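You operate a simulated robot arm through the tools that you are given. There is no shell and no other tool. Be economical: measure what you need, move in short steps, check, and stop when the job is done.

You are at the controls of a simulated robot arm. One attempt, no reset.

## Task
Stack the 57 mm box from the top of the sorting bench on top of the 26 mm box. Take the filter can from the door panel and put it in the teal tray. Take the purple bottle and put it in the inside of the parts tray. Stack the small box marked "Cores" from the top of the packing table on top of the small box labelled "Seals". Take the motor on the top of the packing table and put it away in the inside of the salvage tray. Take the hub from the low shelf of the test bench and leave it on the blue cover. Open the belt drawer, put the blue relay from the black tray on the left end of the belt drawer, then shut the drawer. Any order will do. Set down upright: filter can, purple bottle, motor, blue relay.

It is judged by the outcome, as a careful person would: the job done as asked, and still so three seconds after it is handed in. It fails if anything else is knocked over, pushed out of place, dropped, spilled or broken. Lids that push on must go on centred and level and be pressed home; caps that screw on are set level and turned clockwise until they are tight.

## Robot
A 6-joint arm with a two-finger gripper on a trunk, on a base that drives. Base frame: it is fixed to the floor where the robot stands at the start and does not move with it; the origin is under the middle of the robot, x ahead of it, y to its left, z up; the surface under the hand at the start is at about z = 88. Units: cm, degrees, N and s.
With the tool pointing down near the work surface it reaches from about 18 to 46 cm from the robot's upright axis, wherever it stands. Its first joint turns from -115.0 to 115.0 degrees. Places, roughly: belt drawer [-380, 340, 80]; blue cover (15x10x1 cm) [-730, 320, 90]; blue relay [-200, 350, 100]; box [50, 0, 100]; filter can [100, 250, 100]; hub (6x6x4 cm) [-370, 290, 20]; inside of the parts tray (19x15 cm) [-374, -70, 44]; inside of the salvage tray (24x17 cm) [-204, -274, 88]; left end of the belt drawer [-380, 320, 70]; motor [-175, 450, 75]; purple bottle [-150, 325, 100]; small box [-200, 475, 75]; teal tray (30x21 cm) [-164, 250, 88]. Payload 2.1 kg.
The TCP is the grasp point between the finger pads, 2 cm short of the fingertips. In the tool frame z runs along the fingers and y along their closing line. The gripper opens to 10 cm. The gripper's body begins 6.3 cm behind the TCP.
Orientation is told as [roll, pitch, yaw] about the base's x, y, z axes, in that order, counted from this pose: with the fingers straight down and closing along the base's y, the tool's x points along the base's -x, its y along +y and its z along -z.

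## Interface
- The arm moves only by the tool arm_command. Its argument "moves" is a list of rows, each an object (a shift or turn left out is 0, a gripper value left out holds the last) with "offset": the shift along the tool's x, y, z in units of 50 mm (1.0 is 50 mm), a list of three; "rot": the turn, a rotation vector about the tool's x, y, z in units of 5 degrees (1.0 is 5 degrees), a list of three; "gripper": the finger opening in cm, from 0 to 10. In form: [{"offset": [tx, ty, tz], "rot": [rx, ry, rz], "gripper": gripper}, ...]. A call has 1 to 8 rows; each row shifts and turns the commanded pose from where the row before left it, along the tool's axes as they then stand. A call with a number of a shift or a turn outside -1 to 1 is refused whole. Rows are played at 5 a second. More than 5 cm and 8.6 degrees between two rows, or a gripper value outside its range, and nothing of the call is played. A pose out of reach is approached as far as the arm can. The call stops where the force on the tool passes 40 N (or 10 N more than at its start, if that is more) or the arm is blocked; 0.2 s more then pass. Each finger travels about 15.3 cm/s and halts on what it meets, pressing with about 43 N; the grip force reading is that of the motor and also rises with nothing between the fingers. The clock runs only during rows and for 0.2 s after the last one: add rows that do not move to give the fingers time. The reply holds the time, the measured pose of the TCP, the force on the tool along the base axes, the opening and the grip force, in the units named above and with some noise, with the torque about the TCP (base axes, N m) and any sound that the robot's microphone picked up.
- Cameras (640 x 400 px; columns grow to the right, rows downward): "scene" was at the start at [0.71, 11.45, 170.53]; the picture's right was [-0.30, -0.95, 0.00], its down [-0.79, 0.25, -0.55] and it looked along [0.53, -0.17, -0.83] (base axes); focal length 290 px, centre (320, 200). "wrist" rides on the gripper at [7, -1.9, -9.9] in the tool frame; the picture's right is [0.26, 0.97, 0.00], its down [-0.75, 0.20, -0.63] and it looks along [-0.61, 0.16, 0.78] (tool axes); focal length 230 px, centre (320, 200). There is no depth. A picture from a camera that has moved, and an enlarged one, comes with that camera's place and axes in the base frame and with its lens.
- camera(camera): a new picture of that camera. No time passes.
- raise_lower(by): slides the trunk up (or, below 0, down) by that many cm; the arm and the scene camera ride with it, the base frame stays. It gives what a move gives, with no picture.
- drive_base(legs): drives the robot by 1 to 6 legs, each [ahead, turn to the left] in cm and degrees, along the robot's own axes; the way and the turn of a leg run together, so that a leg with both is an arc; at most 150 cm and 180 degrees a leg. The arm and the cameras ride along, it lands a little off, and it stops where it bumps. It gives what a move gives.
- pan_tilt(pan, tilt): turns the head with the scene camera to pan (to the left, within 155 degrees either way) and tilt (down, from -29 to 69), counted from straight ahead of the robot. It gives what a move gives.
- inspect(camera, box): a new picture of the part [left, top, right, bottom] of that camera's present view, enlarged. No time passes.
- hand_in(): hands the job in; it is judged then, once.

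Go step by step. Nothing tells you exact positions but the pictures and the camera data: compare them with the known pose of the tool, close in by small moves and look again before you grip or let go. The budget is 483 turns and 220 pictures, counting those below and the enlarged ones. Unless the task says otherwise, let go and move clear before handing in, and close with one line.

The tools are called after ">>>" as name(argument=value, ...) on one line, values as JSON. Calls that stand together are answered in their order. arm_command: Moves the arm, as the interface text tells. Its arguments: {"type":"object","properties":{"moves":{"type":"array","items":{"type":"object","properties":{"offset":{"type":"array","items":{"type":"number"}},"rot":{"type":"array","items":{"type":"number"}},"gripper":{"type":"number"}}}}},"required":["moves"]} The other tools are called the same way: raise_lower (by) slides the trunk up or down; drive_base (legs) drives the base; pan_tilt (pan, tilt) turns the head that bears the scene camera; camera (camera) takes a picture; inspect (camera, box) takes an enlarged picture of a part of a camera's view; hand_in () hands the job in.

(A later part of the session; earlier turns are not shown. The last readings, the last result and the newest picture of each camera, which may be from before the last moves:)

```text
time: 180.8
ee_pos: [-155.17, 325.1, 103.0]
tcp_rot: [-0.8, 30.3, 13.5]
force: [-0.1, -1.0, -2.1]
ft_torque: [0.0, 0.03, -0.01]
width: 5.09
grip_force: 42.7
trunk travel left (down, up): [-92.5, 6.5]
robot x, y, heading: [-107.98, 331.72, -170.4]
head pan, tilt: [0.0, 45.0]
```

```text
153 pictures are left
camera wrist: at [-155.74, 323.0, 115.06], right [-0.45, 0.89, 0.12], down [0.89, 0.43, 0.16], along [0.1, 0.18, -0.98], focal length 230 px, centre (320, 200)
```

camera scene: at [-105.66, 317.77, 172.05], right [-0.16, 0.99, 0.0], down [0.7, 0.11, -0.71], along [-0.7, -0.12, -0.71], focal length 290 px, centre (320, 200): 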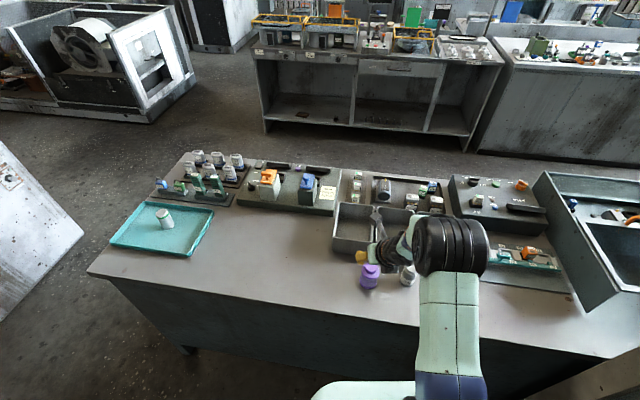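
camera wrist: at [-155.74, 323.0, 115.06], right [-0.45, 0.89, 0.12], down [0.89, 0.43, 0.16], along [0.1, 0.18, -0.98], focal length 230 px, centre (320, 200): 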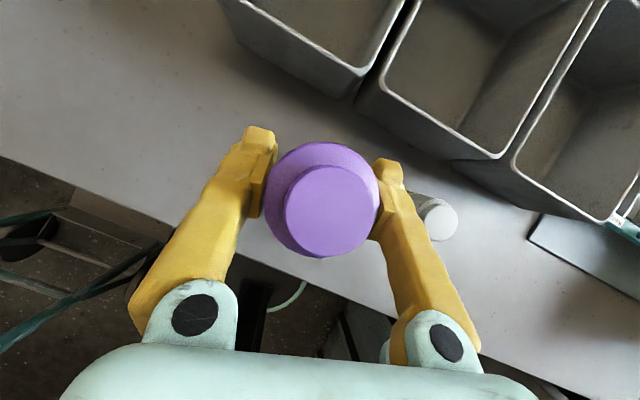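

Bottle secured upright. I retrace the path back to the open floor, heading west.

>>> drive_base(legs=[[-25, 0], [0, -25], [-100, 0], [0, 91], [139, 0], [0, -76]])

>>> pan_tilt(pan=45, tilt=25)

>>> camera(camera="scene")

```text
time: 202.3
ee_pos: [-77.41, 176.57, 102.99]
tcp_rot: [-0.8, 30.3, 2.4]
force: [-0.3, 0.2, -1.8]
ft_torque: [-0.02, 0.0, 0.01]
width: 5.08
grip_force: 42.6
trunk travel left (down, up): [-92.5, 6.5]
robot x, y, heading: [-29.91, 173.62, 178.2]
head pan, tilt: [0.0, 45.0]
```

```text
time: 203.4
ee_pos: [-77.44, 176.7, 103.02]
tcp_rot: [-0.8, 30.2, 2.5]
force: [0.8, -0.4, -1.8]
ft_torque: [0.0, 0.02, 0.02]
width: 5.06
grip_force: 43.3
trunk travel left (down, up): [-92.5, 6.5]
robot x, y, heading: [-30.16, 173.97, 178.1]
head pan, tilt: [45.0, 25.0]
```

```text
152 pictures are left
camera scene: at [-31.26, 153.38, 175.09], right [-0.68, 0.73, 0.0], down [0.31, 0.29, -0.91], along [-0.66, -0.62, -0.42], focal length 290 px, centre (320, 200)
```

scene: 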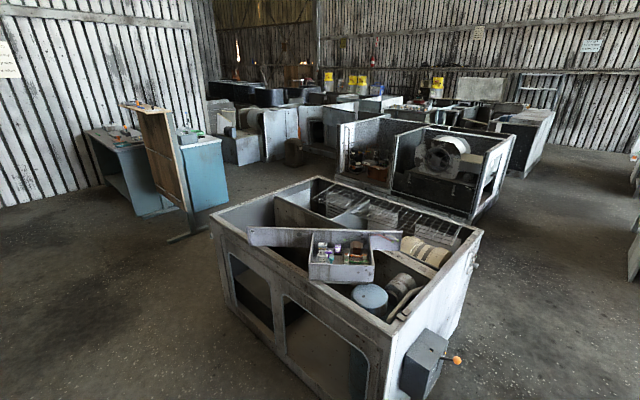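

>>> inspect(camera="scene", box=[310, 90, 550, 240])

```text
2.67 times, centred on (430, 165) of scene
camera zoom: at [-31.26, 153.38, 175.09], right [-0.68, 0.73, 0.0], down [0.31, 0.29, -0.91], along [-0.66, -0.62, -0.42], focal length 774 px, centre (27, 293)
```

zoom: 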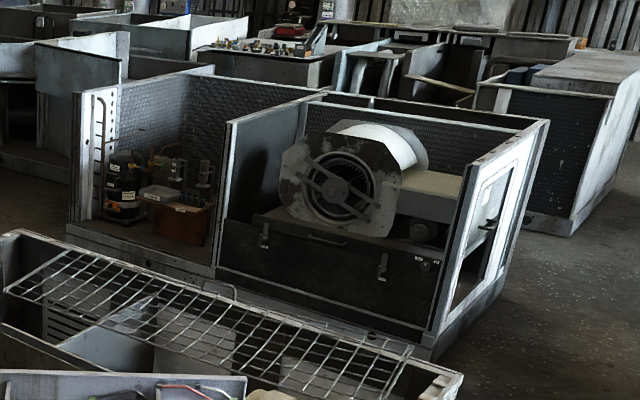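

The parts tray sits on a brown box in the open compartment of the second machine, at about (-374, -70). I drive west, then south between the machines.

>>> drive_base(legs=[[0, -1.5], [132, 0], [133, 0], [0, 93.4], [150, 0]])

>>> pan_tilt(pan=-60, tilt=40)

>>> camera(camera="scene")

```text
time: 227.3
ee_pos: [-300.95, -3.91, 102.98]
tcp_rot: [-0.8, 30.2, 91.9]
force: [0.1, -0.1, -1.7]
ft_torque: [-0.01, 0.02, 0.0]
width: 5.06
grip_force: 43.2
trunk travel left (down, up): [-92.5, 6.5]
robot x, y, heading: [-298.1, 43.16, -92.3]
head pan, tilt: [45.0, 25.0]
```

```text
time: 229.2
ee_pos: [-300.85, -3.94, 103.01]
tcp_rot: [-0.9, 30.2, 91.9]
force: [-0.7, -0.1, -2.9]
ft_torque: [-0.02, 0.0, 0.03]
width: 5.04
grip_force: 42.6
trunk travel left (down, up): [-92.5, 6.5]
robot x, y, heading: [-297.63, 43.41, -92.3]
head pan, tilt: [-60.0, 40.0]
```

```text
150 pictures are left
camera scene: at [-291.18, 44.76, 172.77], right [-0.46, 0.89, 0.0], down [0.57, 0.3, -0.77], along [-0.68, -0.36, -0.64], focal length 290 px, centre (320, 200)
```

scene: 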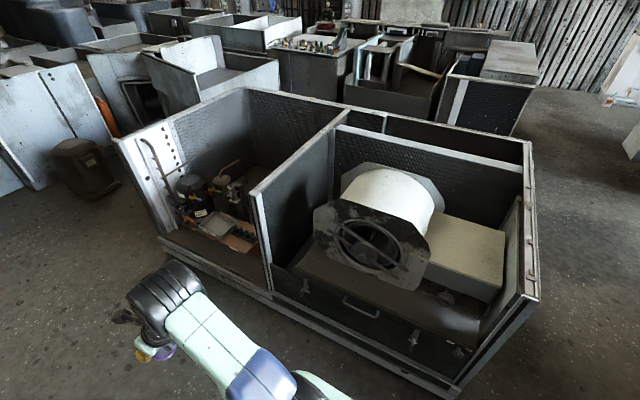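

>>> inspect(camera="scene", box=[130, 130, 310, 300])

```text
2.35 times, centred on (220, 215) of scene
camera zoom: at [-291.18, 44.76, 172.77], right [-0.46, 0.89, 0.0], down [0.57, 0.3, -0.77], along [-0.68, -0.36, -0.64], focal length 683 px, centre (555, 165)
```

zoom: 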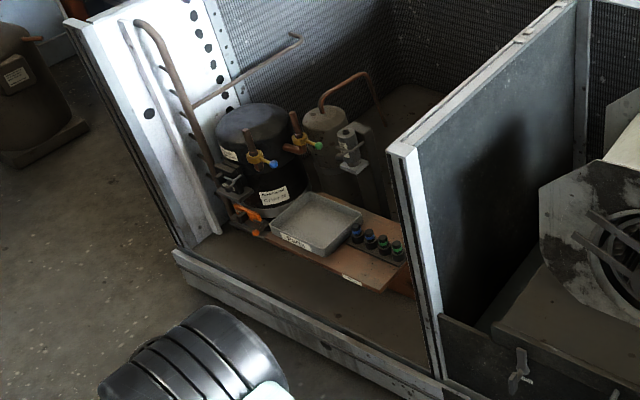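

The "Parts" tray is seen at about (-376, -72), z≈44. I drive level with it and turn to face it.

>>> drive_base(legs=[[114, 0], [0, -87.7]])

>>> pan_tilt(pan=-8, tilt=55)

>>> camera(camera="scene")

```text
time: 238.7
ee_pos: [-349.83, -70.6, 102.97]
tcp_rot: [-0.8, 30.2, 5.8]
force: [-1.1, -0.9, -2.1]
ft_torque: [0.03, 0.02, 0.01]
width: 5.03
grip_force: 43.2
trunk travel left (down, up): [-92.5, 6.5]
robot x, y, heading: [-302.56, -70.5, -178.4]
head pan, tilt: [-60.0, 40.0]
```

```text
time: 239.9
ee_pos: [-349.79, -70.64, 102.98]
tcp_rot: [-0.8, 30.2, 5.6]
force: [-0.1, 0.2, -0.6]
ft_torque: [-0.01, -0.02, 0.01]
width: 5.04
grip_force: 42.7
trunk travel left (down, up): [-92.5, 6.5]
robot x, y, heading: [-302.3, -70.64, -178.5]
head pan, tilt: [-8.0, 55.0]
```

```text
148 pictures are left
camera scene: at [-303.1, -83.53, 170.7], right [0.11, 0.99, 0.0], down [0.81, -0.09, -0.57], along [-0.57, 0.06, -0.82], focal length 290 px, centre (320, 200)
```

scene: 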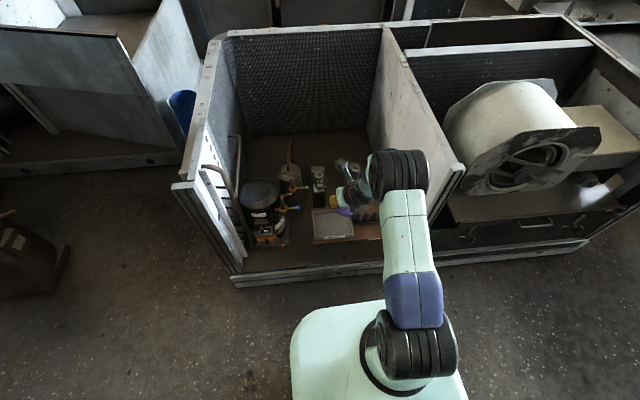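

>>> raise_lower(by=-44)

>>> camera(camera="wrist")

>>> camera(camera="scene")

```text
refused: -44 is not a number from -40 to 40
```

```text
147 pictures are left
camera wrist: at [-350.63, -72.55, 115.05], right [-0.33, 0.94, 0.12], down [0.94, 0.3, 0.16], along [0.12, 0.16, -0.98], focal length 230 px, centre (320, 200)
```

wrist: 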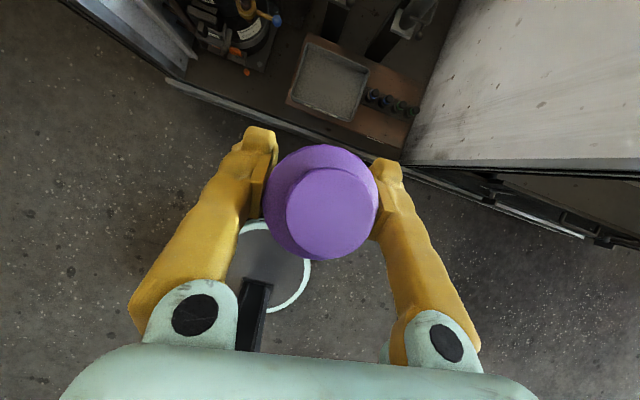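

```text
146 pictures are left
camera scene: at [-303.1, -83.53, 170.7], right [0.11, 0.99, 0.0], down [0.81, -0.09, -0.57], along [-0.57, 0.06, -0.82], focal length 290 px, centre (320, 200)
```

scene: 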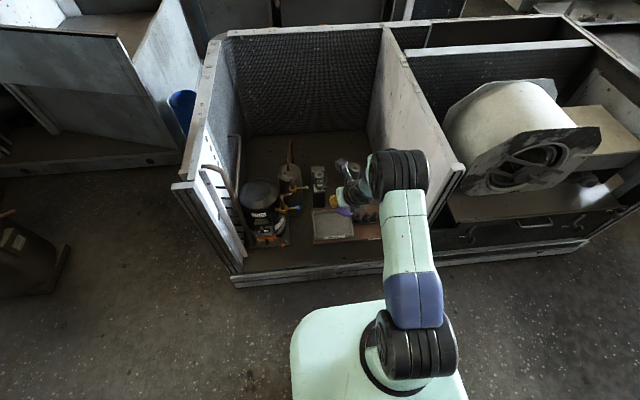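

>>> raise_lower(by=-40)

>>> raise_lower(by=-4)

>>> camera(camera="wrist")

>>> camera(camera="scene")

```text
time: 243.7
ee_pos: [-349.89, -70.68, 62.95]
tcp_rot: [-0.8, 30.2, 5.8]
force: [0.3, 0.0, -1.1]
ft_torque: [-0.01, 0.0, 0.0]
width: 5.01
grip_force: 42.5
trunk travel left (down, up): [-52.5, 46.5]
robot x, y, heading: [-302.13, -70.35, -178.6]
head pan, tilt: [-8.0, 55.0]
```

```text
time: 244.5
ee_pos: [-349.58, -70.55, 58.95]
tcp_rot: [-0.9, 30.2, 5.7]
force: [0.5, 0.2, -2.2]
ft_torque: [0.0, 0.0, 0.01]
width: 5.05
grip_force: 43.3
trunk travel left (down, up): [-48.5, 50.5]
robot x, y, heading: [-302.25, -70.33, -178.5]
head pan, tilt: [-8.0, 55.0]
```

```text
145 pictures are left
camera wrist: at [-350.61, -72.55, 71.05], right [-0.33, 0.94, 0.12], down [0.94, 0.3, 0.16], along [0.12, 0.16, -0.98], focal length 230 px, centre (320, 200)
```

wrist: 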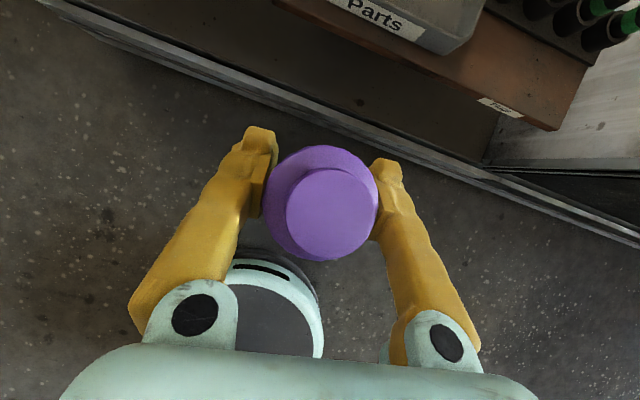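

```text
144 pictures are left
camera scene: at [-303.08, -83.54, 126.69], right [0.11, 0.99, 0.0], down [0.81, -0.09, -0.57], along [-0.57, 0.06, -0.82], focal length 290 px, centre (320, 200)
```

scene: 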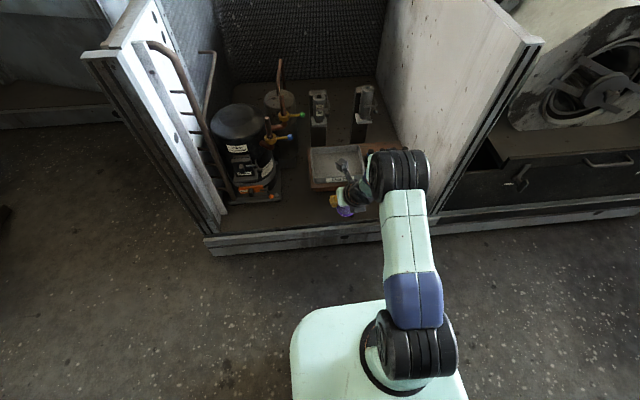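

>>> drive_base(legs=[[25.3, 0]])

>>> camera(camera="wrist")

>>> camera(camera="scene")

```text
time: 246.4
ee_pos: [-375.16, -71.4, 58.86]
tcp_rot: [-0.8, 30.2, 5.9]
force: [0.1, -0.4, -1.9]
ft_torque: [0.01, 0.0, -0.02]
width: 5.01
grip_force: 43.0
trunk travel left (down, up): [-48.5, 50.5]
robot x, y, heading: [-327.6, -71.2, -178.2]
head pan, tilt: [-8.0, 55.0]
```

```text
143 pictures are left
camera wrist: at [-376.03, -73.43, 71.02], right [-0.33, 0.94, 0.12], down [0.94, 0.31, 0.17], along [0.12, 0.16, -0.98], focal length 230 px, centre (320, 200)
```

wrist: 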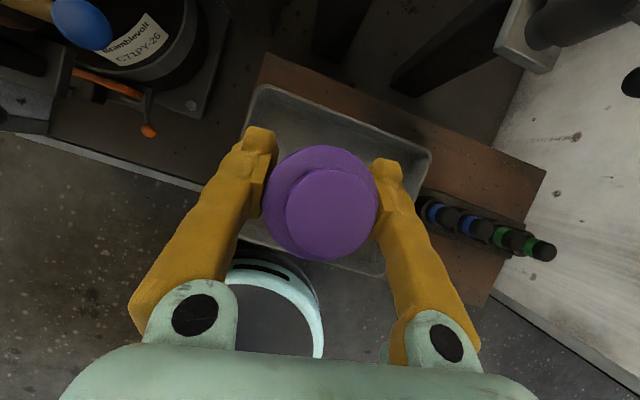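

```text
142 pictures are left
camera scene: at [-328.5, -84.28, 126.7], right [0.11, 0.99, 0.0], down [0.81, -0.09, -0.57], along [-0.57, 0.06, -0.82], focal length 290 px, centre (320, 200)
```

scene: 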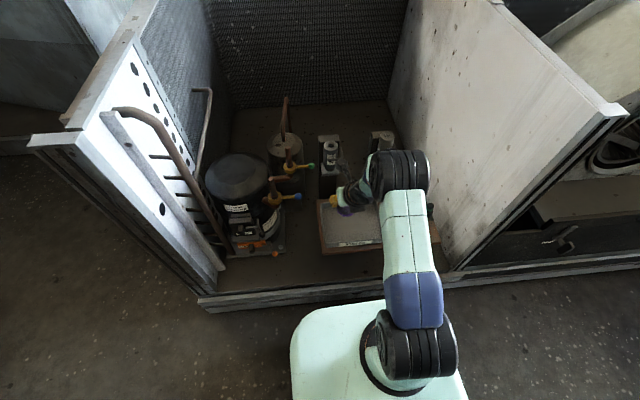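

The bottle is over the tray's middle. Lowering it with the arm.

>>> arm_command(moves=[{"offset": [-0.3, 0, 0.52]}, {"offset": [-0.3, 0, 0.52]}, {"offset": [-0.17, 0, 0.3]}, {}])

>>> camera(camera="wrist")

```text
time: 247.4
ee_pos: [-375.13, -71.48, 51.22]
tcp_rot: [-0.8, 30.2, 6.0]
force: [0.1, -1.0, -2.6]
ft_torque: [0.03, 0.01, 0.02]
width: 5.04
grip_force: 43.4
trunk travel left (down, up): [-48.5, 50.5]
robot x, y, heading: [-327.52, -71.05, -178.1]
head pan, tilt: [-8.0, 55.0]
```

```text
141 pictures are left
camera wrist: at [-375.97, -73.4, 63.34], right [-0.33, 0.94, 0.12], down [0.94, 0.31, 0.16], along [0.12, 0.16, -0.98], focal length 230 px, centre (320, 200)
```

wrist: 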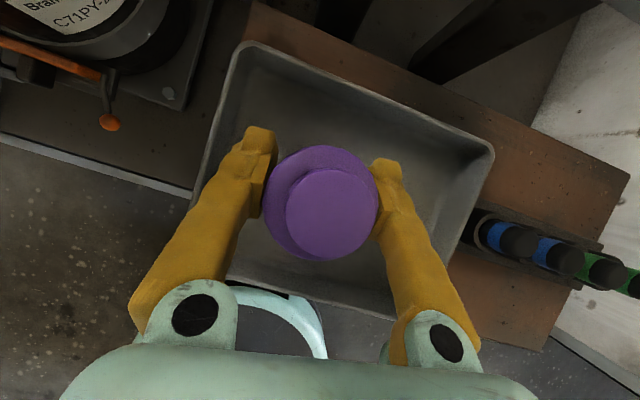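

>>> arm_command(moves=[{"offset": [0, 0.26, 0]}, {"offset": [-0.06, 0, 0.1]}, {"offset": [-0.05, 0, 0.086]}, {"offset": [-0.05, 0, 0.086]}, {}])

```text
time: 248.6
ee_pos: [-375.43, -70.19, 49.66]
tcp_rot: [-0.8, 30.2, 5.9]
force: [-0.8, 0.1, 1.9]
ft_torque: [0.05, 0.11, 0.03]
width: 5.01
grip_force: 42.7
trunk travel left (down, up): [-48.5, 50.5]
robot x, y, heading: [-327.71, -71.11, -178.2]
head pan, tilt: [-8.0, 55.0]
```

>>> arm_command(moves=[{"offset": [-0.02, 0, 0.035]}, {"offset": [-0.02, 0, 0.035]}, {}])

```text
time: 249.4
ee_pos: [-375.28, -70.21, 49.73]
tcp_rot: [-0.8, 30.9, 6.1]
force: [0.4, 7.4, 28.4]
ft_torque: [0.7, 0.4, -0.09]
width: 4.98
grip_force: 43.2
trunk travel left (down, up): [-48.5, 50.5]
robot x, y, heading: [-327.55, -71.14, -178.4]
head pan, tilt: [-8.0, 55.0]
```

>>> arm_command(moves=[{"offset": [0.02, 0, -0.04]}, {}, {"gripper": 5.8}, {"gripper": 7.5}, {}, {}])

>>> camera(camera="wrist")

```text
time: 250.8
ee_pos: [-375.35, -70.25, 49.42]
tcp_rot: [-0.8, 30.2, 5.9]
force: [0.4, 0.0, -0.4]
ft_torque: [0.0, -0.02, 0.0]
width: 7.5
grip_force: 0.0
trunk travel left (down, up): [-48.5, 50.5]
robot x, y, heading: [-327.05, -71.62, -178.3]
head pan, tilt: [-8.0, 55.0]
```

```text
140 pictures are left
camera wrist: at [-376.18, -72.25, 61.53], right [-0.33, 0.94, 0.12], down [0.94, 0.31, 0.16], along [0.12, 0.16, -0.98], focal length 230 px, centre (320, 200)
```

wrist: 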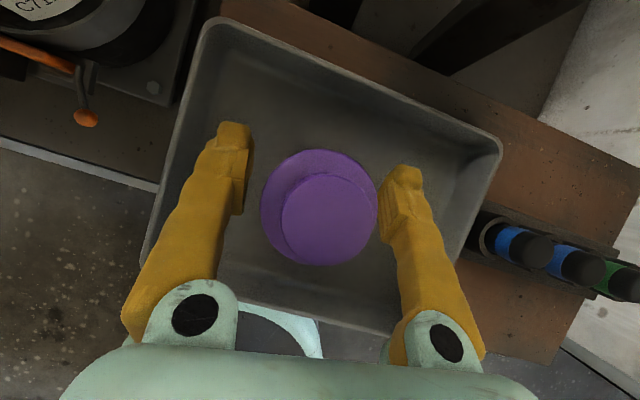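

Bottle is standing in the tray. I rise clear and back away.

>>> arm_command(moves=[{"offset": [0.2, 0, -0.4]}, {"offset": [0.4, 0, -0.69]}, {"offset": [0.4, 0, -0.69]}, {"offset": [0.2, 0, -0.4]}, {}])

>>> camera(camera="wrist")

>>> drive_base(legs=[[-26, 0]])

>>> raise_lower(by=40)

>>> raise_lower(by=4)

```text
time: 252.0
ee_pos: [-375.18, -70.1, 62.0]
tcp_rot: [-0.8, 30.1, 5.9]
force: [0.5, -0.2, -0.5]
ft_torque: [-0.01, 0.02, 0.02]
width: 7.49
grip_force: 0.1
trunk travel left (down, up): [-48.5, 50.5]
robot x, y, heading: [-327.59, -71.29, -178.2]
head pan, tilt: [-8.0, 55.0]
```

```text
139 pictures are left
camera wrist: at [-376.05, -72.09, 74.03], right [-0.33, 0.94, 0.12], down [0.94, 0.31, 0.16], along [0.12, 0.16, -0.98], focal length 230 px, centre (320, 200)
```

wrist: 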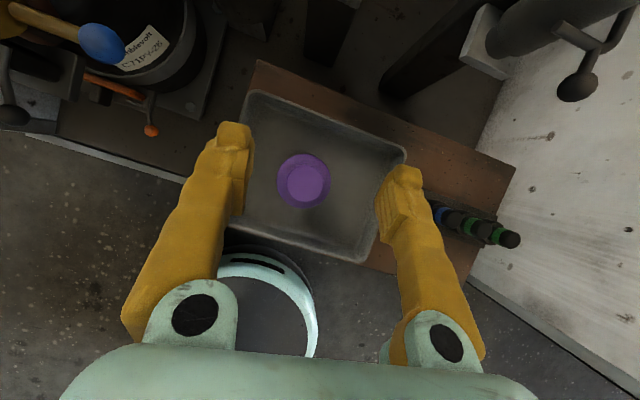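

```text
time: 253.8
ee_pos: [-349.03, -69.45, 61.92]
tcp_rot: [-0.8, 30.1, 6.1]
force: [0.1, 0.4, 0.0]
ft_torque: [-0.02, 0.03, -0.03]
width: 7.49
grip_force: 0.0
trunk travel left (down, up): [-48.5, 50.5]
robot x, y, heading: [-301.76, -70.16, -178.1]
head pan, tilt: [-8.0, 55.0]
```

```text
time: 257.7
ee_pos: [-349.25, -69.53, 101.82]
tcp_rot: [-0.9, 30.2, 6.1]
force: [0.6, -0.3, -0.2]
ft_torque: [0.0, -0.03, 0.0]
width: 7.51
grip_force: 0.0
trunk travel left (down, up): [-88.5, 10.5]
robot x, y, heading: [-301.96, -70.6, -178.0]
head pan, tilt: [-8.0, 55.0]
```

```text
time: 258.5
ee_pos: [-349.29, -69.54, 106.02]
tcp_rot: [-0.8, 30.2, 6.2]
force: [1.0, 1.1, 0.5]
ft_torque: [0.0, 0.02, 0.0]
width: 7.47
grip_force: 0.1
trunk travel left (down, up): [-92.5, 6.5]
robot x, y, heading: [-301.44, -70.18, -178.1]
head pan, tilt: [-8.0, 55.0]
```

Purple bottle delivered. Next the test bench: I drive north up the aisle to face it, then survey.

>>> drive_base(legs=[[0, -93.5], [120, 0], [120, 0], [110, 0], [0, 91.5]])

>>> pan_tilt(pan=0, tilt=35)

>>> camera(camera="scene")

```text
time: 283.2
ee_pos: [-352.4, 281.37, 105.88]
tcp_rot: [-0.8, 30.2, 4.3]
force: [-0.6, 0.6, -0.7]
ft_torque: [-0.01, -0.01, -0.01]
width: 7.5
grip_force: 0.1
trunk travel left (down, up): [-92.5, 6.5]
robot x, y, heading: [-304.79, 279.18, -179.9]
head pan, tilt: [-8.0, 55.0]
```

```text
time: 284.0
ee_pos: [-352.43, 281.43, 106.02]
tcp_rot: [-0.8, 30.2, 4.4]
force: [-0.4, 0.2, 0.7]
ft_torque: [-0.02, -0.01, 0.03]
width: 7.53
grip_force: 0.0
trunk travel left (down, up): [-92.5, 6.5]
robot x, y, heading: [-304.96, 278.95, -179.7]
head pan, tilt: [0.0, 35.0]
```

```text
138 pictures are left
camera scene: at [-307.64, 264.9, 173.52], right [0.0, 1.0, 0.0], down [0.57, 0.0, -0.82], along [-0.82, 0.0, -0.57], focal length 290 px, centre (320, 200)
```

scene: 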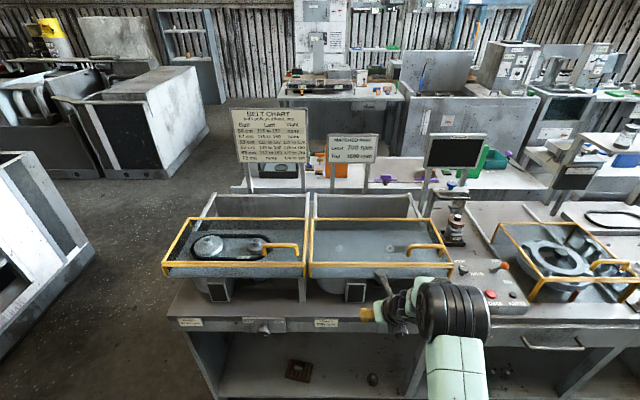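

>>> pan_tilt(pan=0, tilt=60)

>>> camera(camera="scene")

>>> inspect(camera="scene", box=[220, 120, 480, 280])

```text
time: 284.9
ee_pos: [-352.41, 281.36, 105.85]
tcp_rot: [-0.8, 30.2, 4.3]
force: [-0.2, 0.5, 0.6]
ft_torque: [-0.03, 0.01, 0.03]
width: 7.53
grip_force: 0.2
trunk travel left (down, up): [-92.5, 6.5]
robot x, y, heading: [-304.91, 279.17, -179.6]
head pan, tilt: [0.0, 60.0]
```

```text
137 pictures are left
camera scene: at [-305.49, 264.91, 170.1], right [0.0, 1.0, 0.0], down [0.87, 0.0, -0.5], along [-0.5, 0.0, -0.87], focal length 290 px, centre (320, 200)
```

scene: 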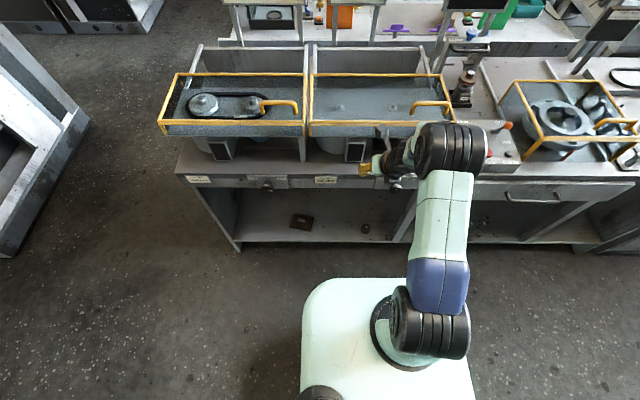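

```text
2.46 times, centred on (350, 200) of scene
camera zoom: at [-305.49, 264.91, 170.1], right [0.0, 1.0, 0.0], down [0.87, 0.0, -0.5], along [-0.5, 0.0, -0.87], focal length 715 px, centre (246, 200)
```

zoom: 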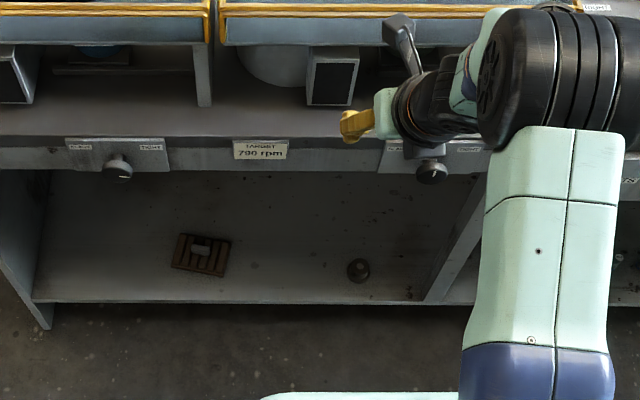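

Hub found at (-374, 291) on the low shelf, drawer with a bar handle to its right. First I'll handle the belt drawer: move in front of it for a close look.

>>> drive_base(legs=[[-8, 0], [0, -90], [57, 0], [0, 90]])

>>> pan_tilt(pan=0, tilt=45)

>>> camera(camera="scene")

```text
time: 296.4
ee_pos: [-344.19, 339.62, 105.88]
tcp_rot: [-0.9, 30.2, 2.7]
force: [0.6, 0.5, 0.9]
ft_torque: [-0.01, 0.03, 0.01]
width: 7.46
grip_force: 0.0
trunk travel left (down, up): [-92.5, 6.5]
robot x, y, heading: [-296.75, 335.61, 178.6]
head pan, tilt: [0.0, 60.0]
```

```text
time: 297.2
ee_pos: [-344.13, 339.73, 105.99]
tcp_rot: [-0.8, 30.3, 2.6]
force: [0.4, -1.2, 0.6]
ft_torque: [-0.01, 0.01, 0.0]
width: 7.51
grip_force: 0.1
trunk travel left (down, up): [-92.5, 6.5]
robot x, y, heading: [-296.65, 336.01, 178.5]
head pan, tilt: [0.0, 45.0]
```

```text
135 pictures are left
camera scene: at [-299.25, 321.81, 172.03], right [0.03, 1.0, 0.0], down [0.71, -0.02, -0.71], along [-0.71, 0.02, -0.71], focal length 290 px, centre (320, 200)
```

scene: 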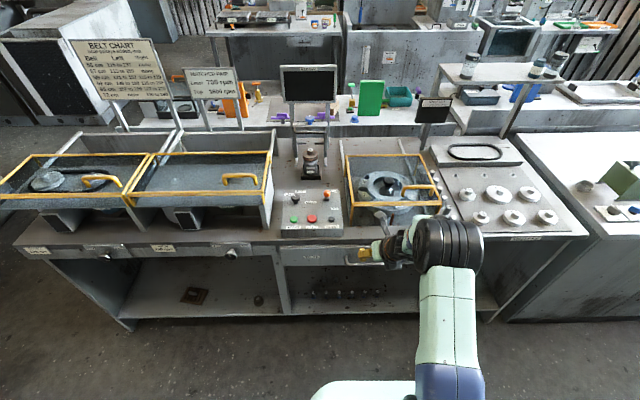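

>>> inspect(camera="scene", box=[260, 220, 440, 310])

>>> camera(camera="wrist")

```text
3.56 times, centred on (350, 265) of scene
camera zoom: at [-299.25, 321.81, 172.03], right [0.03, 1.0, 0.0], down [0.71, -0.02, -0.71], along [-0.71, 0.02, -0.71], focal length 1032 px, centre (213, -31)
```

zoom: 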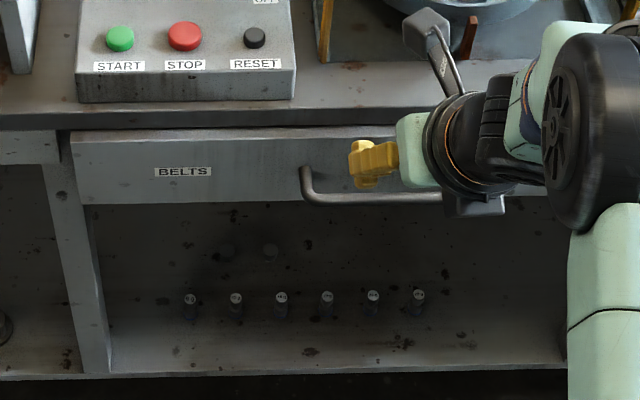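

```text
133 pictures are left
camera wrist: at [-345.08, 337.69, 118.01], right [-0.27, 0.95, 0.12], down [0.95, 0.25, 0.16], along [0.13, 0.16, -0.98], focal length 230 px, centre (320, 200)
```

wrist: 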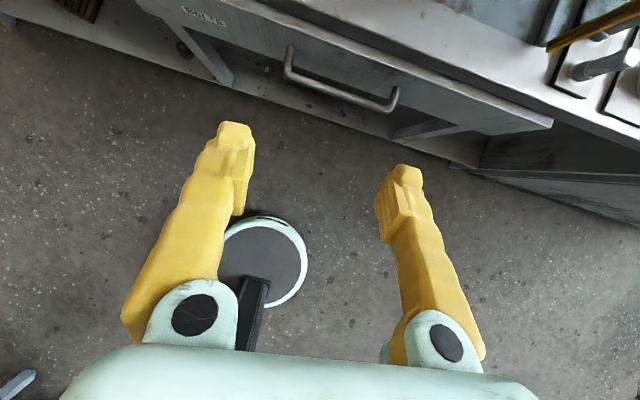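

The belt drawer ("BELTS") has a bar handle centred at y≈343, x≈-358.5, z≈77. I'll turn the hand 90° so the fingers can close around the bar.

>>> arm_command(moves=[{"rot": [0, 0, -1], "gripper": 5}, {"rot": [0, 0, -1]}, {"rot": [0, 0, -1]}, {"rot": [0, 0, -1]}, {"rot": [0, 0, -1]}, {"rot": [0, 0, -1]}, {"rot": [0, 0, -1]}, {"rot": [0, 0, -1]}])

>>> arm_command(moves=[{"rot": [0, 0, -1]}, {"rot": [0, 0, -1]}, {"rot": [0, 0, -1]}, {"rot": [0, 0, -1]}, {"rot": [0, 0, -1]}, {"rot": [0, 0, -1]}, {"rot": [0, 0, -1]}, {"rot": [0, 0, -1]}])

>>> arm_command(moves=[{"rot": [0, 0, -1]}, {"rot": [0, 0, -1]}, {}])

>>> camera(camera="wrist")

```text
time: 299.0
ee_pos: [-344.18, 339.48, 105.94]
tcp_rot: [20.0, 23.1, 47.2]
force: [-0.8, 0.1, -1.4]
ft_torque: [0.02, -0.02, 0.01]
width: 5.0
grip_force: 0.1
trunk travel left (down, up): [-92.5, 6.5]
robot x, y, heading: [-296.75, 336.2, 178.3]
head pan, tilt: [0.0, 45.0]
```

```text
time: 300.8
ee_pos: [-344.17, 339.49, 105.78]
tcp_rot: [29.7, 5.7, 84.4]
force: [-0.5, -0.7, 0.0]
ft_torque: [0.05, 0.0, -0.03]
width: 5.0
grip_force: 0.1
trunk travel left (down, up): [-92.5, 6.5]
robot x, y, heading: [-296.79, 335.8, 178.7]
head pan, tilt: [0.0, 45.0]
```

```text
time: 301.6
ee_pos: [-344.13, 339.68, 105.88]
tcp_rot: [30.2, 0.6, 93.1]
force: [0.2, -0.4, -0.3]
ft_torque: [0.01, 0.03, -0.05]
width: 4.99
grip_force: 0.0
trunk travel left (down, up): [-92.5, 6.5]
robot x, y, heading: [-296.91, 336.09, 178.8]
head pan, tilt: [0.0, 45.0]
```

```text
132 pictures are left
camera wrist: at [-337.21, 332.95, 113.62], right [-0.82, -0.3, 0.49], down [0.1, 0.76, 0.64], along [-0.56, 0.57, -0.6], focal length 230 px, centre (320, 200)
```

wrist: 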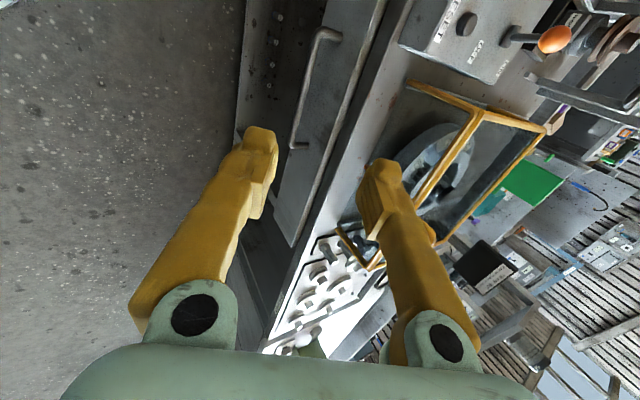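

>>> drive_base(legs=[[7, 0]])

>>> raise_lower(by=-18)

>>> arm_command(moves=[{"offset": [-0.46, 0, 0], "gripper": 3.5}, {}, {}])

>>> camera(camera="wrist")

```text
time: 302.6
ee_pos: [-351.15, 340.01, 106.68]
tcp_rot: [30.4, 0.6, 92.9]
force: [-2.0, 0.2, -0.2]
ft_torque: [-0.03, -0.09, 0.02]
width: 5.02
grip_force: 0.0
trunk travel left (down, up): [-92.5, 6.5]
robot x, y, heading: [-303.52, 335.77, 178.4]
head pan, tilt: [0.0, 45.0]
```

```text
time: 304.6
ee_pos: [-350.57, 340.11, 88.97]
tcp_rot: [30.7, 0.8, 92.9]
force: [0.2, 0.8, 0.0]
ft_torque: [0.02, -0.03, 0.0]
width: 5.03
grip_force: 0.0
trunk travel left (down, up): [-74.5, 24.5]
robot x, y, heading: [-303.84, 336.0, 178.3]
head pan, tilt: [0.0, 45.0]
```

```text
time: 305.4
ee_pos: [-350.71, 342.27, 88.92]
tcp_rot: [30.7, 0.7, 92.9]
force: [-0.1, -1.1, -0.3]
ft_torque: [-0.01, 0.01, -0.04]
width: 3.5
grip_force: 0.0
trunk travel left (down, up): [-74.5, 24.5]
robot x, y, heading: [-303.68, 336.23, 177.9]
head pan, tilt: [0.0, 45.0]
```

```text
131 pictures are left
camera wrist: at [-343.71, 335.64, 96.51], right [-0.82, -0.29, 0.5], down [0.11, 0.76, 0.63], along [-0.57, 0.57, -0.59], focal length 230 px, centre (320, 200)
```

wrist: 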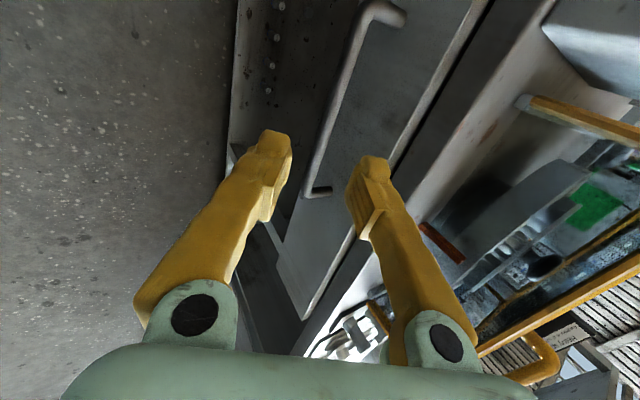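

>>> arm_command(moves=[{"offset": [0, 0.26, 0]}, {"offset": [0, 0, 0.7]}, {"offset": [0, 0, 0.7]}, {}])

>>> camera(camera="wrist")

```text
time: 306.4
ee_pos: [-355.36, 342.14, 83.52]
tcp_rot: [30.8, 0.7, 93.0]
force: [0.5, 0.3, 0.0]
ft_torque: [0.03, 0.02, -0.02]
width: 3.51
grip_force: 0.1
trunk travel left (down, up): [-74.5, 24.5]
robot x, y, heading: [-303.55, 335.82, 178.1]
head pan, tilt: [0.0, 45.0]
```

```text
130 pictures are left
camera wrist: at [-348.38, 335.48, 91.24], right [-0.82, -0.29, 0.5], down [0.11, 0.76, 0.63], along [-0.57, 0.57, -0.59], focal length 230 px, centre (320, 200)
```

wrist: 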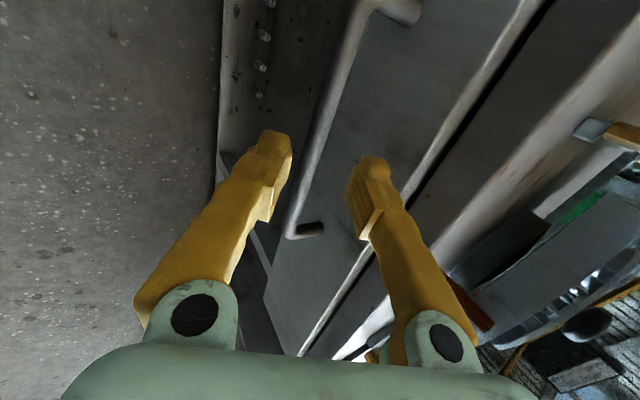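

>>> arm_command(moves=[{"offset": [0, -0.02, 0.5]}, {"offset": [0, -0.01, 0.45]}, {}])

>>> camera(camera="wrist")

```text
time: 307.2
ee_pos: [-357.61, 341.93, 79.41]
tcp_rot: [30.7, 0.7, 92.9]
force: [0.8, 0.0, 0.3]
ft_torque: [0.01, 0.02, -0.02]
width: 3.49
grip_force: 0.0
trunk travel left (down, up): [-74.5, 24.5]
robot x, y, heading: [-304.03, 336.14, 178.3]
head pan, tilt: [0.0, 45.0]
```

```text
129 pictures are left
camera wrist: at [-350.71, 335.21, 87.07], right [-0.82, -0.29, 0.5], down [0.11, 0.76, 0.63], along [-0.57, 0.57, -0.59], focal length 230 px, centre (320, 200)
```

wrist: 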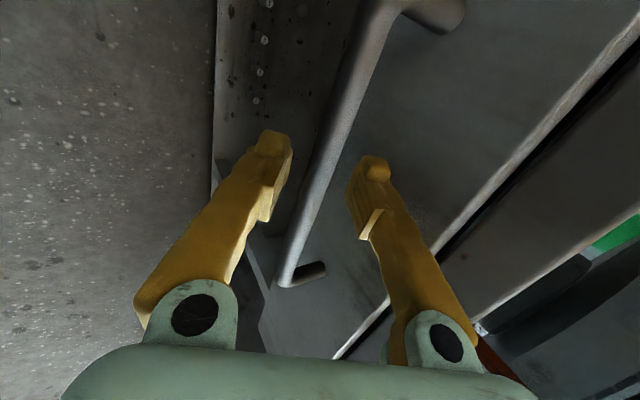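

Bar is between the fingers. Closing on it, then pulling by driving back.

>>> arm_command(moves=[{"gripper": 2}, {"gripper": 0.5}, {}, {}])

>>> drive_base(legs=[[-6, 0]])

>>> camera(camera="scene")

```text
time: 308.2
ee_pos: [-357.77, 341.97, 79.37]
tcp_rot: [30.6, 0.7, 92.9]
force: [7.4, 0.4, -9.9]
ft_torque: [-0.14, -0.01, -0.01]
width: 1.26
grip_force: 5.5
trunk travel left (down, up): [-74.5, 24.5]
robot x, y, heading: [-303.6, 336.06, 178.3]
head pan, tilt: [0.0, 45.0]
```

```text
time: 309.3
ee_pos: [-351.01, 341.93, 79.19]
tcp_rot: [30.1, 1.0, 92.4]
force: [1.5, -0.6, -2.9]
ft_torque: [-0.46, 0.0, -0.46]
width: 0.68
grip_force: 35.0
trunk travel left (down, up): [-74.5, 24.5]
robot x, y, heading: [-297.22, 335.74, 178.2]
head pan, tilt: [0.0, 45.0]
stopped in leg 1: the force on the tool passed its limit at 44 N (the readings are from after the stop); the commanded pose is now the measured one
```

```text
128 pictures are left
camera scene: at [-300.08, 321.88, 154.04], right [0.03, 1.0, 0.0], down [0.71, -0.02, -0.71], along [-0.71, 0.02, -0.71], focal length 290 px, centre (320, 200)
```

scene: 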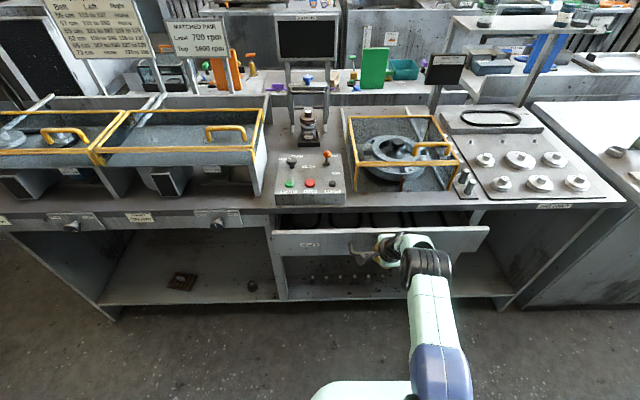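

>>> camera(camera="wrist")

>>> inspect(camera="scene", box=[260, 190, 500, 310])

```text
127 pictures are left
camera wrist: at [-344.24, 335.15, 86.84], right [-0.82, -0.28, 0.49], down [0.11, 0.77, 0.63], along [-0.55, 0.57, -0.6], focal length 230 px, centre (320, 200)
```

wrist: 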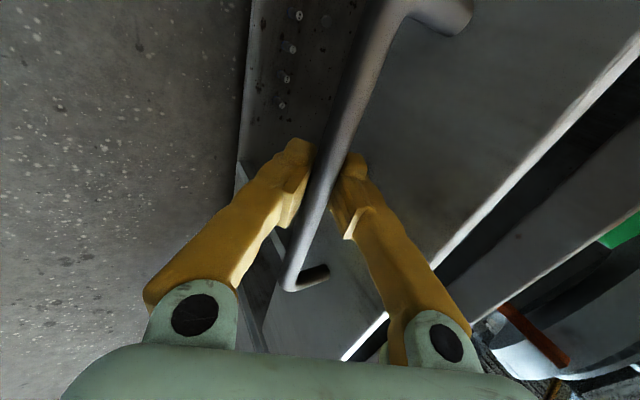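

```text
2.67 times, centred on (380, 250) of scene
camera zoom: at [-300.08, 321.88, 154.04], right [0.03, 1.0, 0.0], down [0.71, -0.02, -0.71], along [-0.71, 0.02, -0.71], focal length 774 px, centre (160, 67)
```

zoom: 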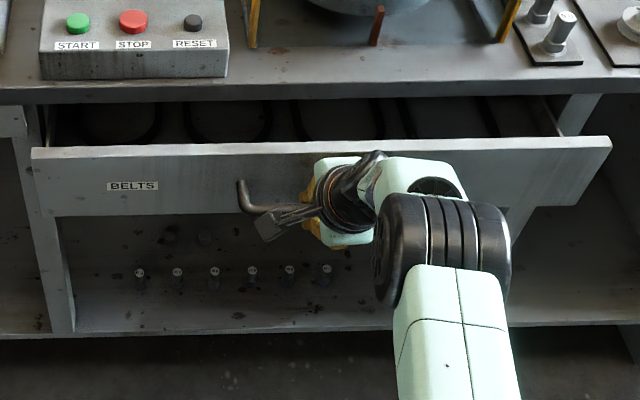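

>>> drive_base(legs=[[-6, 0]])

>>> drive_base(legs=[[-6, 0]])

>>> drive_base(legs=[[-6, 0]])

>>> camera(camera="scene")

```text
time: 310.3
ee_pos: [-345.23, 341.86, 79.03]
tcp_rot: [30.0, 1.0, 92.5]
force: [0.3, 7.4, -10.4]
ft_torque: [0.12, 0.04, -0.91]
width: 0.64
grip_force: 34.4
trunk travel left (down, up): [-74.5, 24.5]
robot x, y, heading: [-291.24, 335.64, 178.0]
head pan, tilt: [0.0, 45.0]
```

```text
time: 311.3
ee_pos: [-339.14, 341.45, 79.01]
tcp_rot: [30.0, 1.0, 92.6]
force: [-0.1, -1.5, -6.5]
ft_torque: [0.46, -0.02, -1.02]
width: 0.65
grip_force: 33.5
trunk travel left (down, up): [-74.5, 24.5]
robot x, y, heading: [-285.26, 335.14, 178.0]
head pan, tilt: [0.0, 45.0]
```

```text
time: 312.2
ee_pos: [-333.26, 341.12, 79.03]
tcp_rot: [30.0, 1.0, 92.4]
force: [0.3, -1.0, -1.6]
ft_torque: [0.31, 0.05, -1.04]
width: 0.66
grip_force: 35.3
trunk travel left (down, up): [-74.5, 24.5]
robot x, y, heading: [-279.64, 335.14, 178.2]
head pan, tilt: [0.0, 45.0]
```

```text
125 pictures are left
camera scene: at [-282.23, 321.22, 154.05], right [0.03, 1.0, 0.0], down [0.71, -0.02, -0.71], along [-0.71, 0.02, -0.71], focal length 290 px, centre (320, 200)
```

scene: 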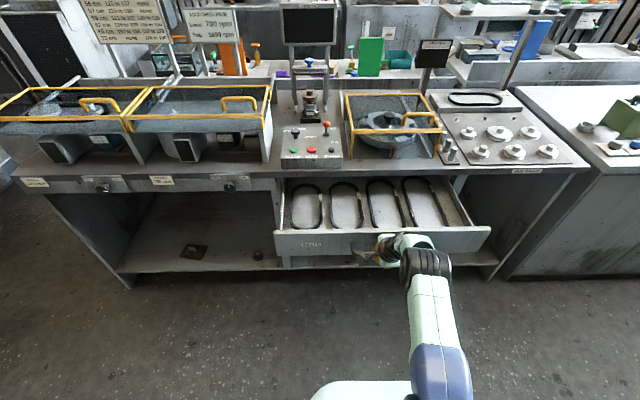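

>>> inspect(camera="scene", box=[260, 160, 500, 280])

```text
2.67 times, centred on (380, 220) of scene
camera zoom: at [-282.23, 321.22, 154.05], right [0.03, 1.0, 0.0], down [0.71, -0.02, -0.71], along [-0.71, 0.02, -0.71], focal length 774 px, centre (160, 147)
```

zoom: 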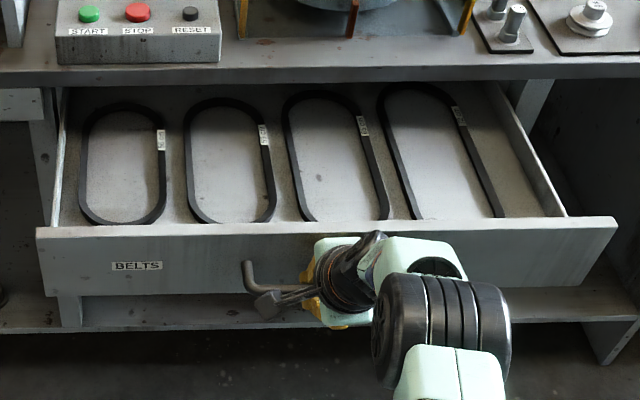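

The drawer is open ~24 cm; its left end shows a free spot inside the first belt loop around (-352, 318.5). I release the handle and back off.

>>> arm_command(moves=[{"gripper": 2}, {"gripper": 3.5}, {}, {"offset": [0, -0.05, -0.5]}, {"offset": [0, 0, -0.9]}, {"offset": [0, 0, -0.9]}, {"offset": [0, 0, -0.9]}, {}])

>>> raise_lower(by=18)

>>> camera(camera="scene")

```text
time: 314.0
ee_pos: [-324.95, 341.76, 92.72]
tcp_rot: [30.0, 1.1, 92.4]
force: [-0.8, 0.0, 0.5]
ft_torque: [-0.03, -0.02, -0.04]
width: 3.49
grip_force: 0.0
trunk travel left (down, up): [-74.5, 24.5]
robot x, y, heading: [-279.39, 335.28, 178.3]
head pan, tilt: [0.0, 45.0]
```

```text
time: 316.0
ee_pos: [-324.98, 341.78, 110.71]
tcp_rot: [29.9, 1.0, 92.5]
force: [0.0, 0.2, 0.1]
ft_torque: [0.03, 0.02, -0.01]
width: 3.53
grip_force: 0.1
trunk travel left (down, up): [-92.5, 6.5]
robot x, y, heading: [-279.96, 335.5, 178.4]
head pan, tilt: [0.0, 45.0]
```

```text
123 pictures are left
camera scene: at [-282.28, 321.28, 172.04], right [0.03, 1.0, 0.0], down [0.71, -0.02, -0.71], along [-0.71, 0.02, -0.71], focal length 290 px, centre (320, 200)
```

scene: 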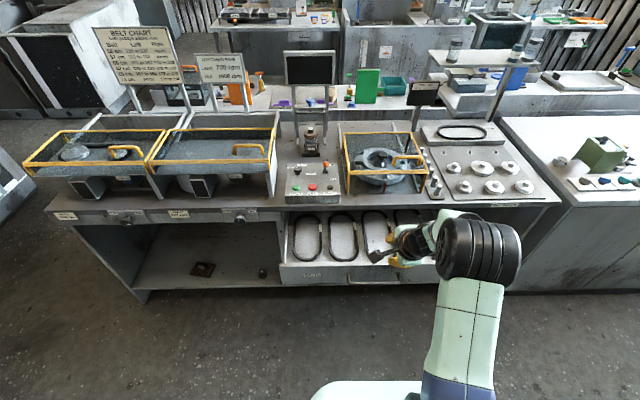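

>>> arm_command(moves=[{"rot": [0, 0, 1]}, {"rot": [0, 0, 1]}, {"rot": [0, 0, 1]}, {"rot": [0, 0, 1]}, {"rot": [0, 0, 1]}, {"rot": [0, 0, 1]}, {"rot": [0, 0, 1]}, {"rot": [0, 0, 1]}])

>>> arm_command(moves=[{"rot": [0, 0, 1]}, {"rot": [0, 0, 1]}, {"rot": [0, 0, 1]}, {"rot": [0, 0, 1]}, {"rot": [0, 0, 1]}, {"rot": [0, 0, 1]}, {"rot": [0, 0, 1]}, {"rot": [0, 0, 1]}])

>>> arm_command(moves=[{"rot": [0, 0, 1]}, {"rot": [0, 0, 1]}, {"gripper": 6}, {}])

>>> drive_base(legs=[[0, -88.4], [12.5, 0], [0, -90], [16, 0]])

>>> camera(camera="scene")

```text
time: 317.8
ee_pos: [-324.97, 341.81, 110.62]
tcp_rot: [23.1, 19.6, 56.1]
force: [-0.2, 0.3, 0.0]
ft_torque: [0.0, -0.01, 0.01]
width: 3.49
grip_force: 0.2
trunk travel left (down, up): [-92.5, 6.5]
robot x, y, heading: [-279.98, 335.07, 178.3]
head pan, tilt: [0.0, 45.0]
```

```text
time: 319.6
ee_pos: [-325.11, 341.72, 110.68]
tcp_rot: [4.5, 29.8, 13.3]
force: [0.1, 0.3, -0.4]
ft_torque: [0.03, 0.03, -0.01]
width: 3.49
grip_force: 0.0
trunk travel left (down, up): [-92.5, 6.5]
robot x, y, heading: [-279.56, 335.64, 178.6]
head pan, tilt: [0.0, 45.0]
```

```text
time: 320.6
ee_pos: [-325.04, 341.79, 110.61]
tcp_rot: [-1.1, 30.0, 1.8]
force: [-0.7, 0.1, 0.4]
ft_torque: [-0.02, 0.0, -0.01]
width: 6.0
grip_force: 0.0
trunk travel left (down, up): [-92.5, 6.5]
robot x, y, heading: [-279.78, 334.8, 178.0]
head pan, tilt: [0.0, 45.0]
```

```text
time: 330.6
ee_pos: [-218.46, 338.57, 110.74]
tcp_rot: [-1.2, 30.1, 179.8]
force: [0.3, -0.7, 0.7]
ft_torque: [0.03, 0.0, 0.01]
width: 6.0
grip_force: 0.1
trunk travel left (down, up): [-92.5, 6.5]
robot x, y, heading: [-263.38, 346.52, -3.9]
head pan, tilt: [0.0, 45.0]
```

```text
122 pictures are left
camera scene: at [-260.75, 360.27, 172.05], right [-0.06, -1.0, 0.0], down [-0.7, 0.05, -0.71], along [0.71, -0.05, -0.71], focal length 290 px, centre (320, 200)
```

scene: 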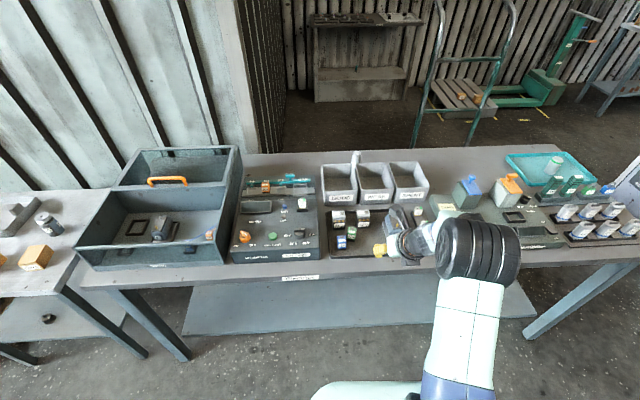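

>>> inspect(camera="scene", box=[310, 180, 440, 280])

>>> camera(camera="wrist")

```text
4.00 times, centred on (375, 230) of scene
camera zoom: at [-260.75, 360.27, 172.05], right [-0.06, -1.0, 0.0], down [-0.7, 0.05, -0.71], along [0.71, -0.05, -0.71], focal length 1161 px, centre (100, 80)
```

zoom: 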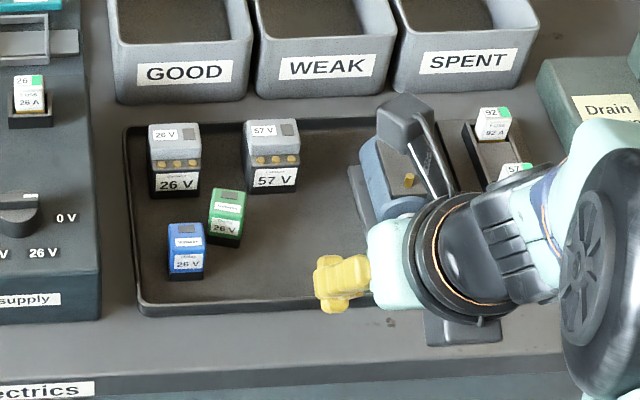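

```text
120 pictures are left
camera wrist: at [-217.48, 340.0, 122.91], right [0.23, -0.97, 0.11], down [-0.96, -0.21, 0.16], along [-0.13, -0.15, -0.98], focal length 230 px, centre (320, 200)
```

wrist: 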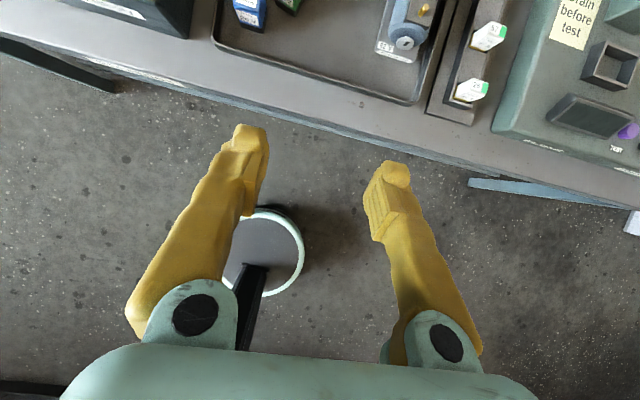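

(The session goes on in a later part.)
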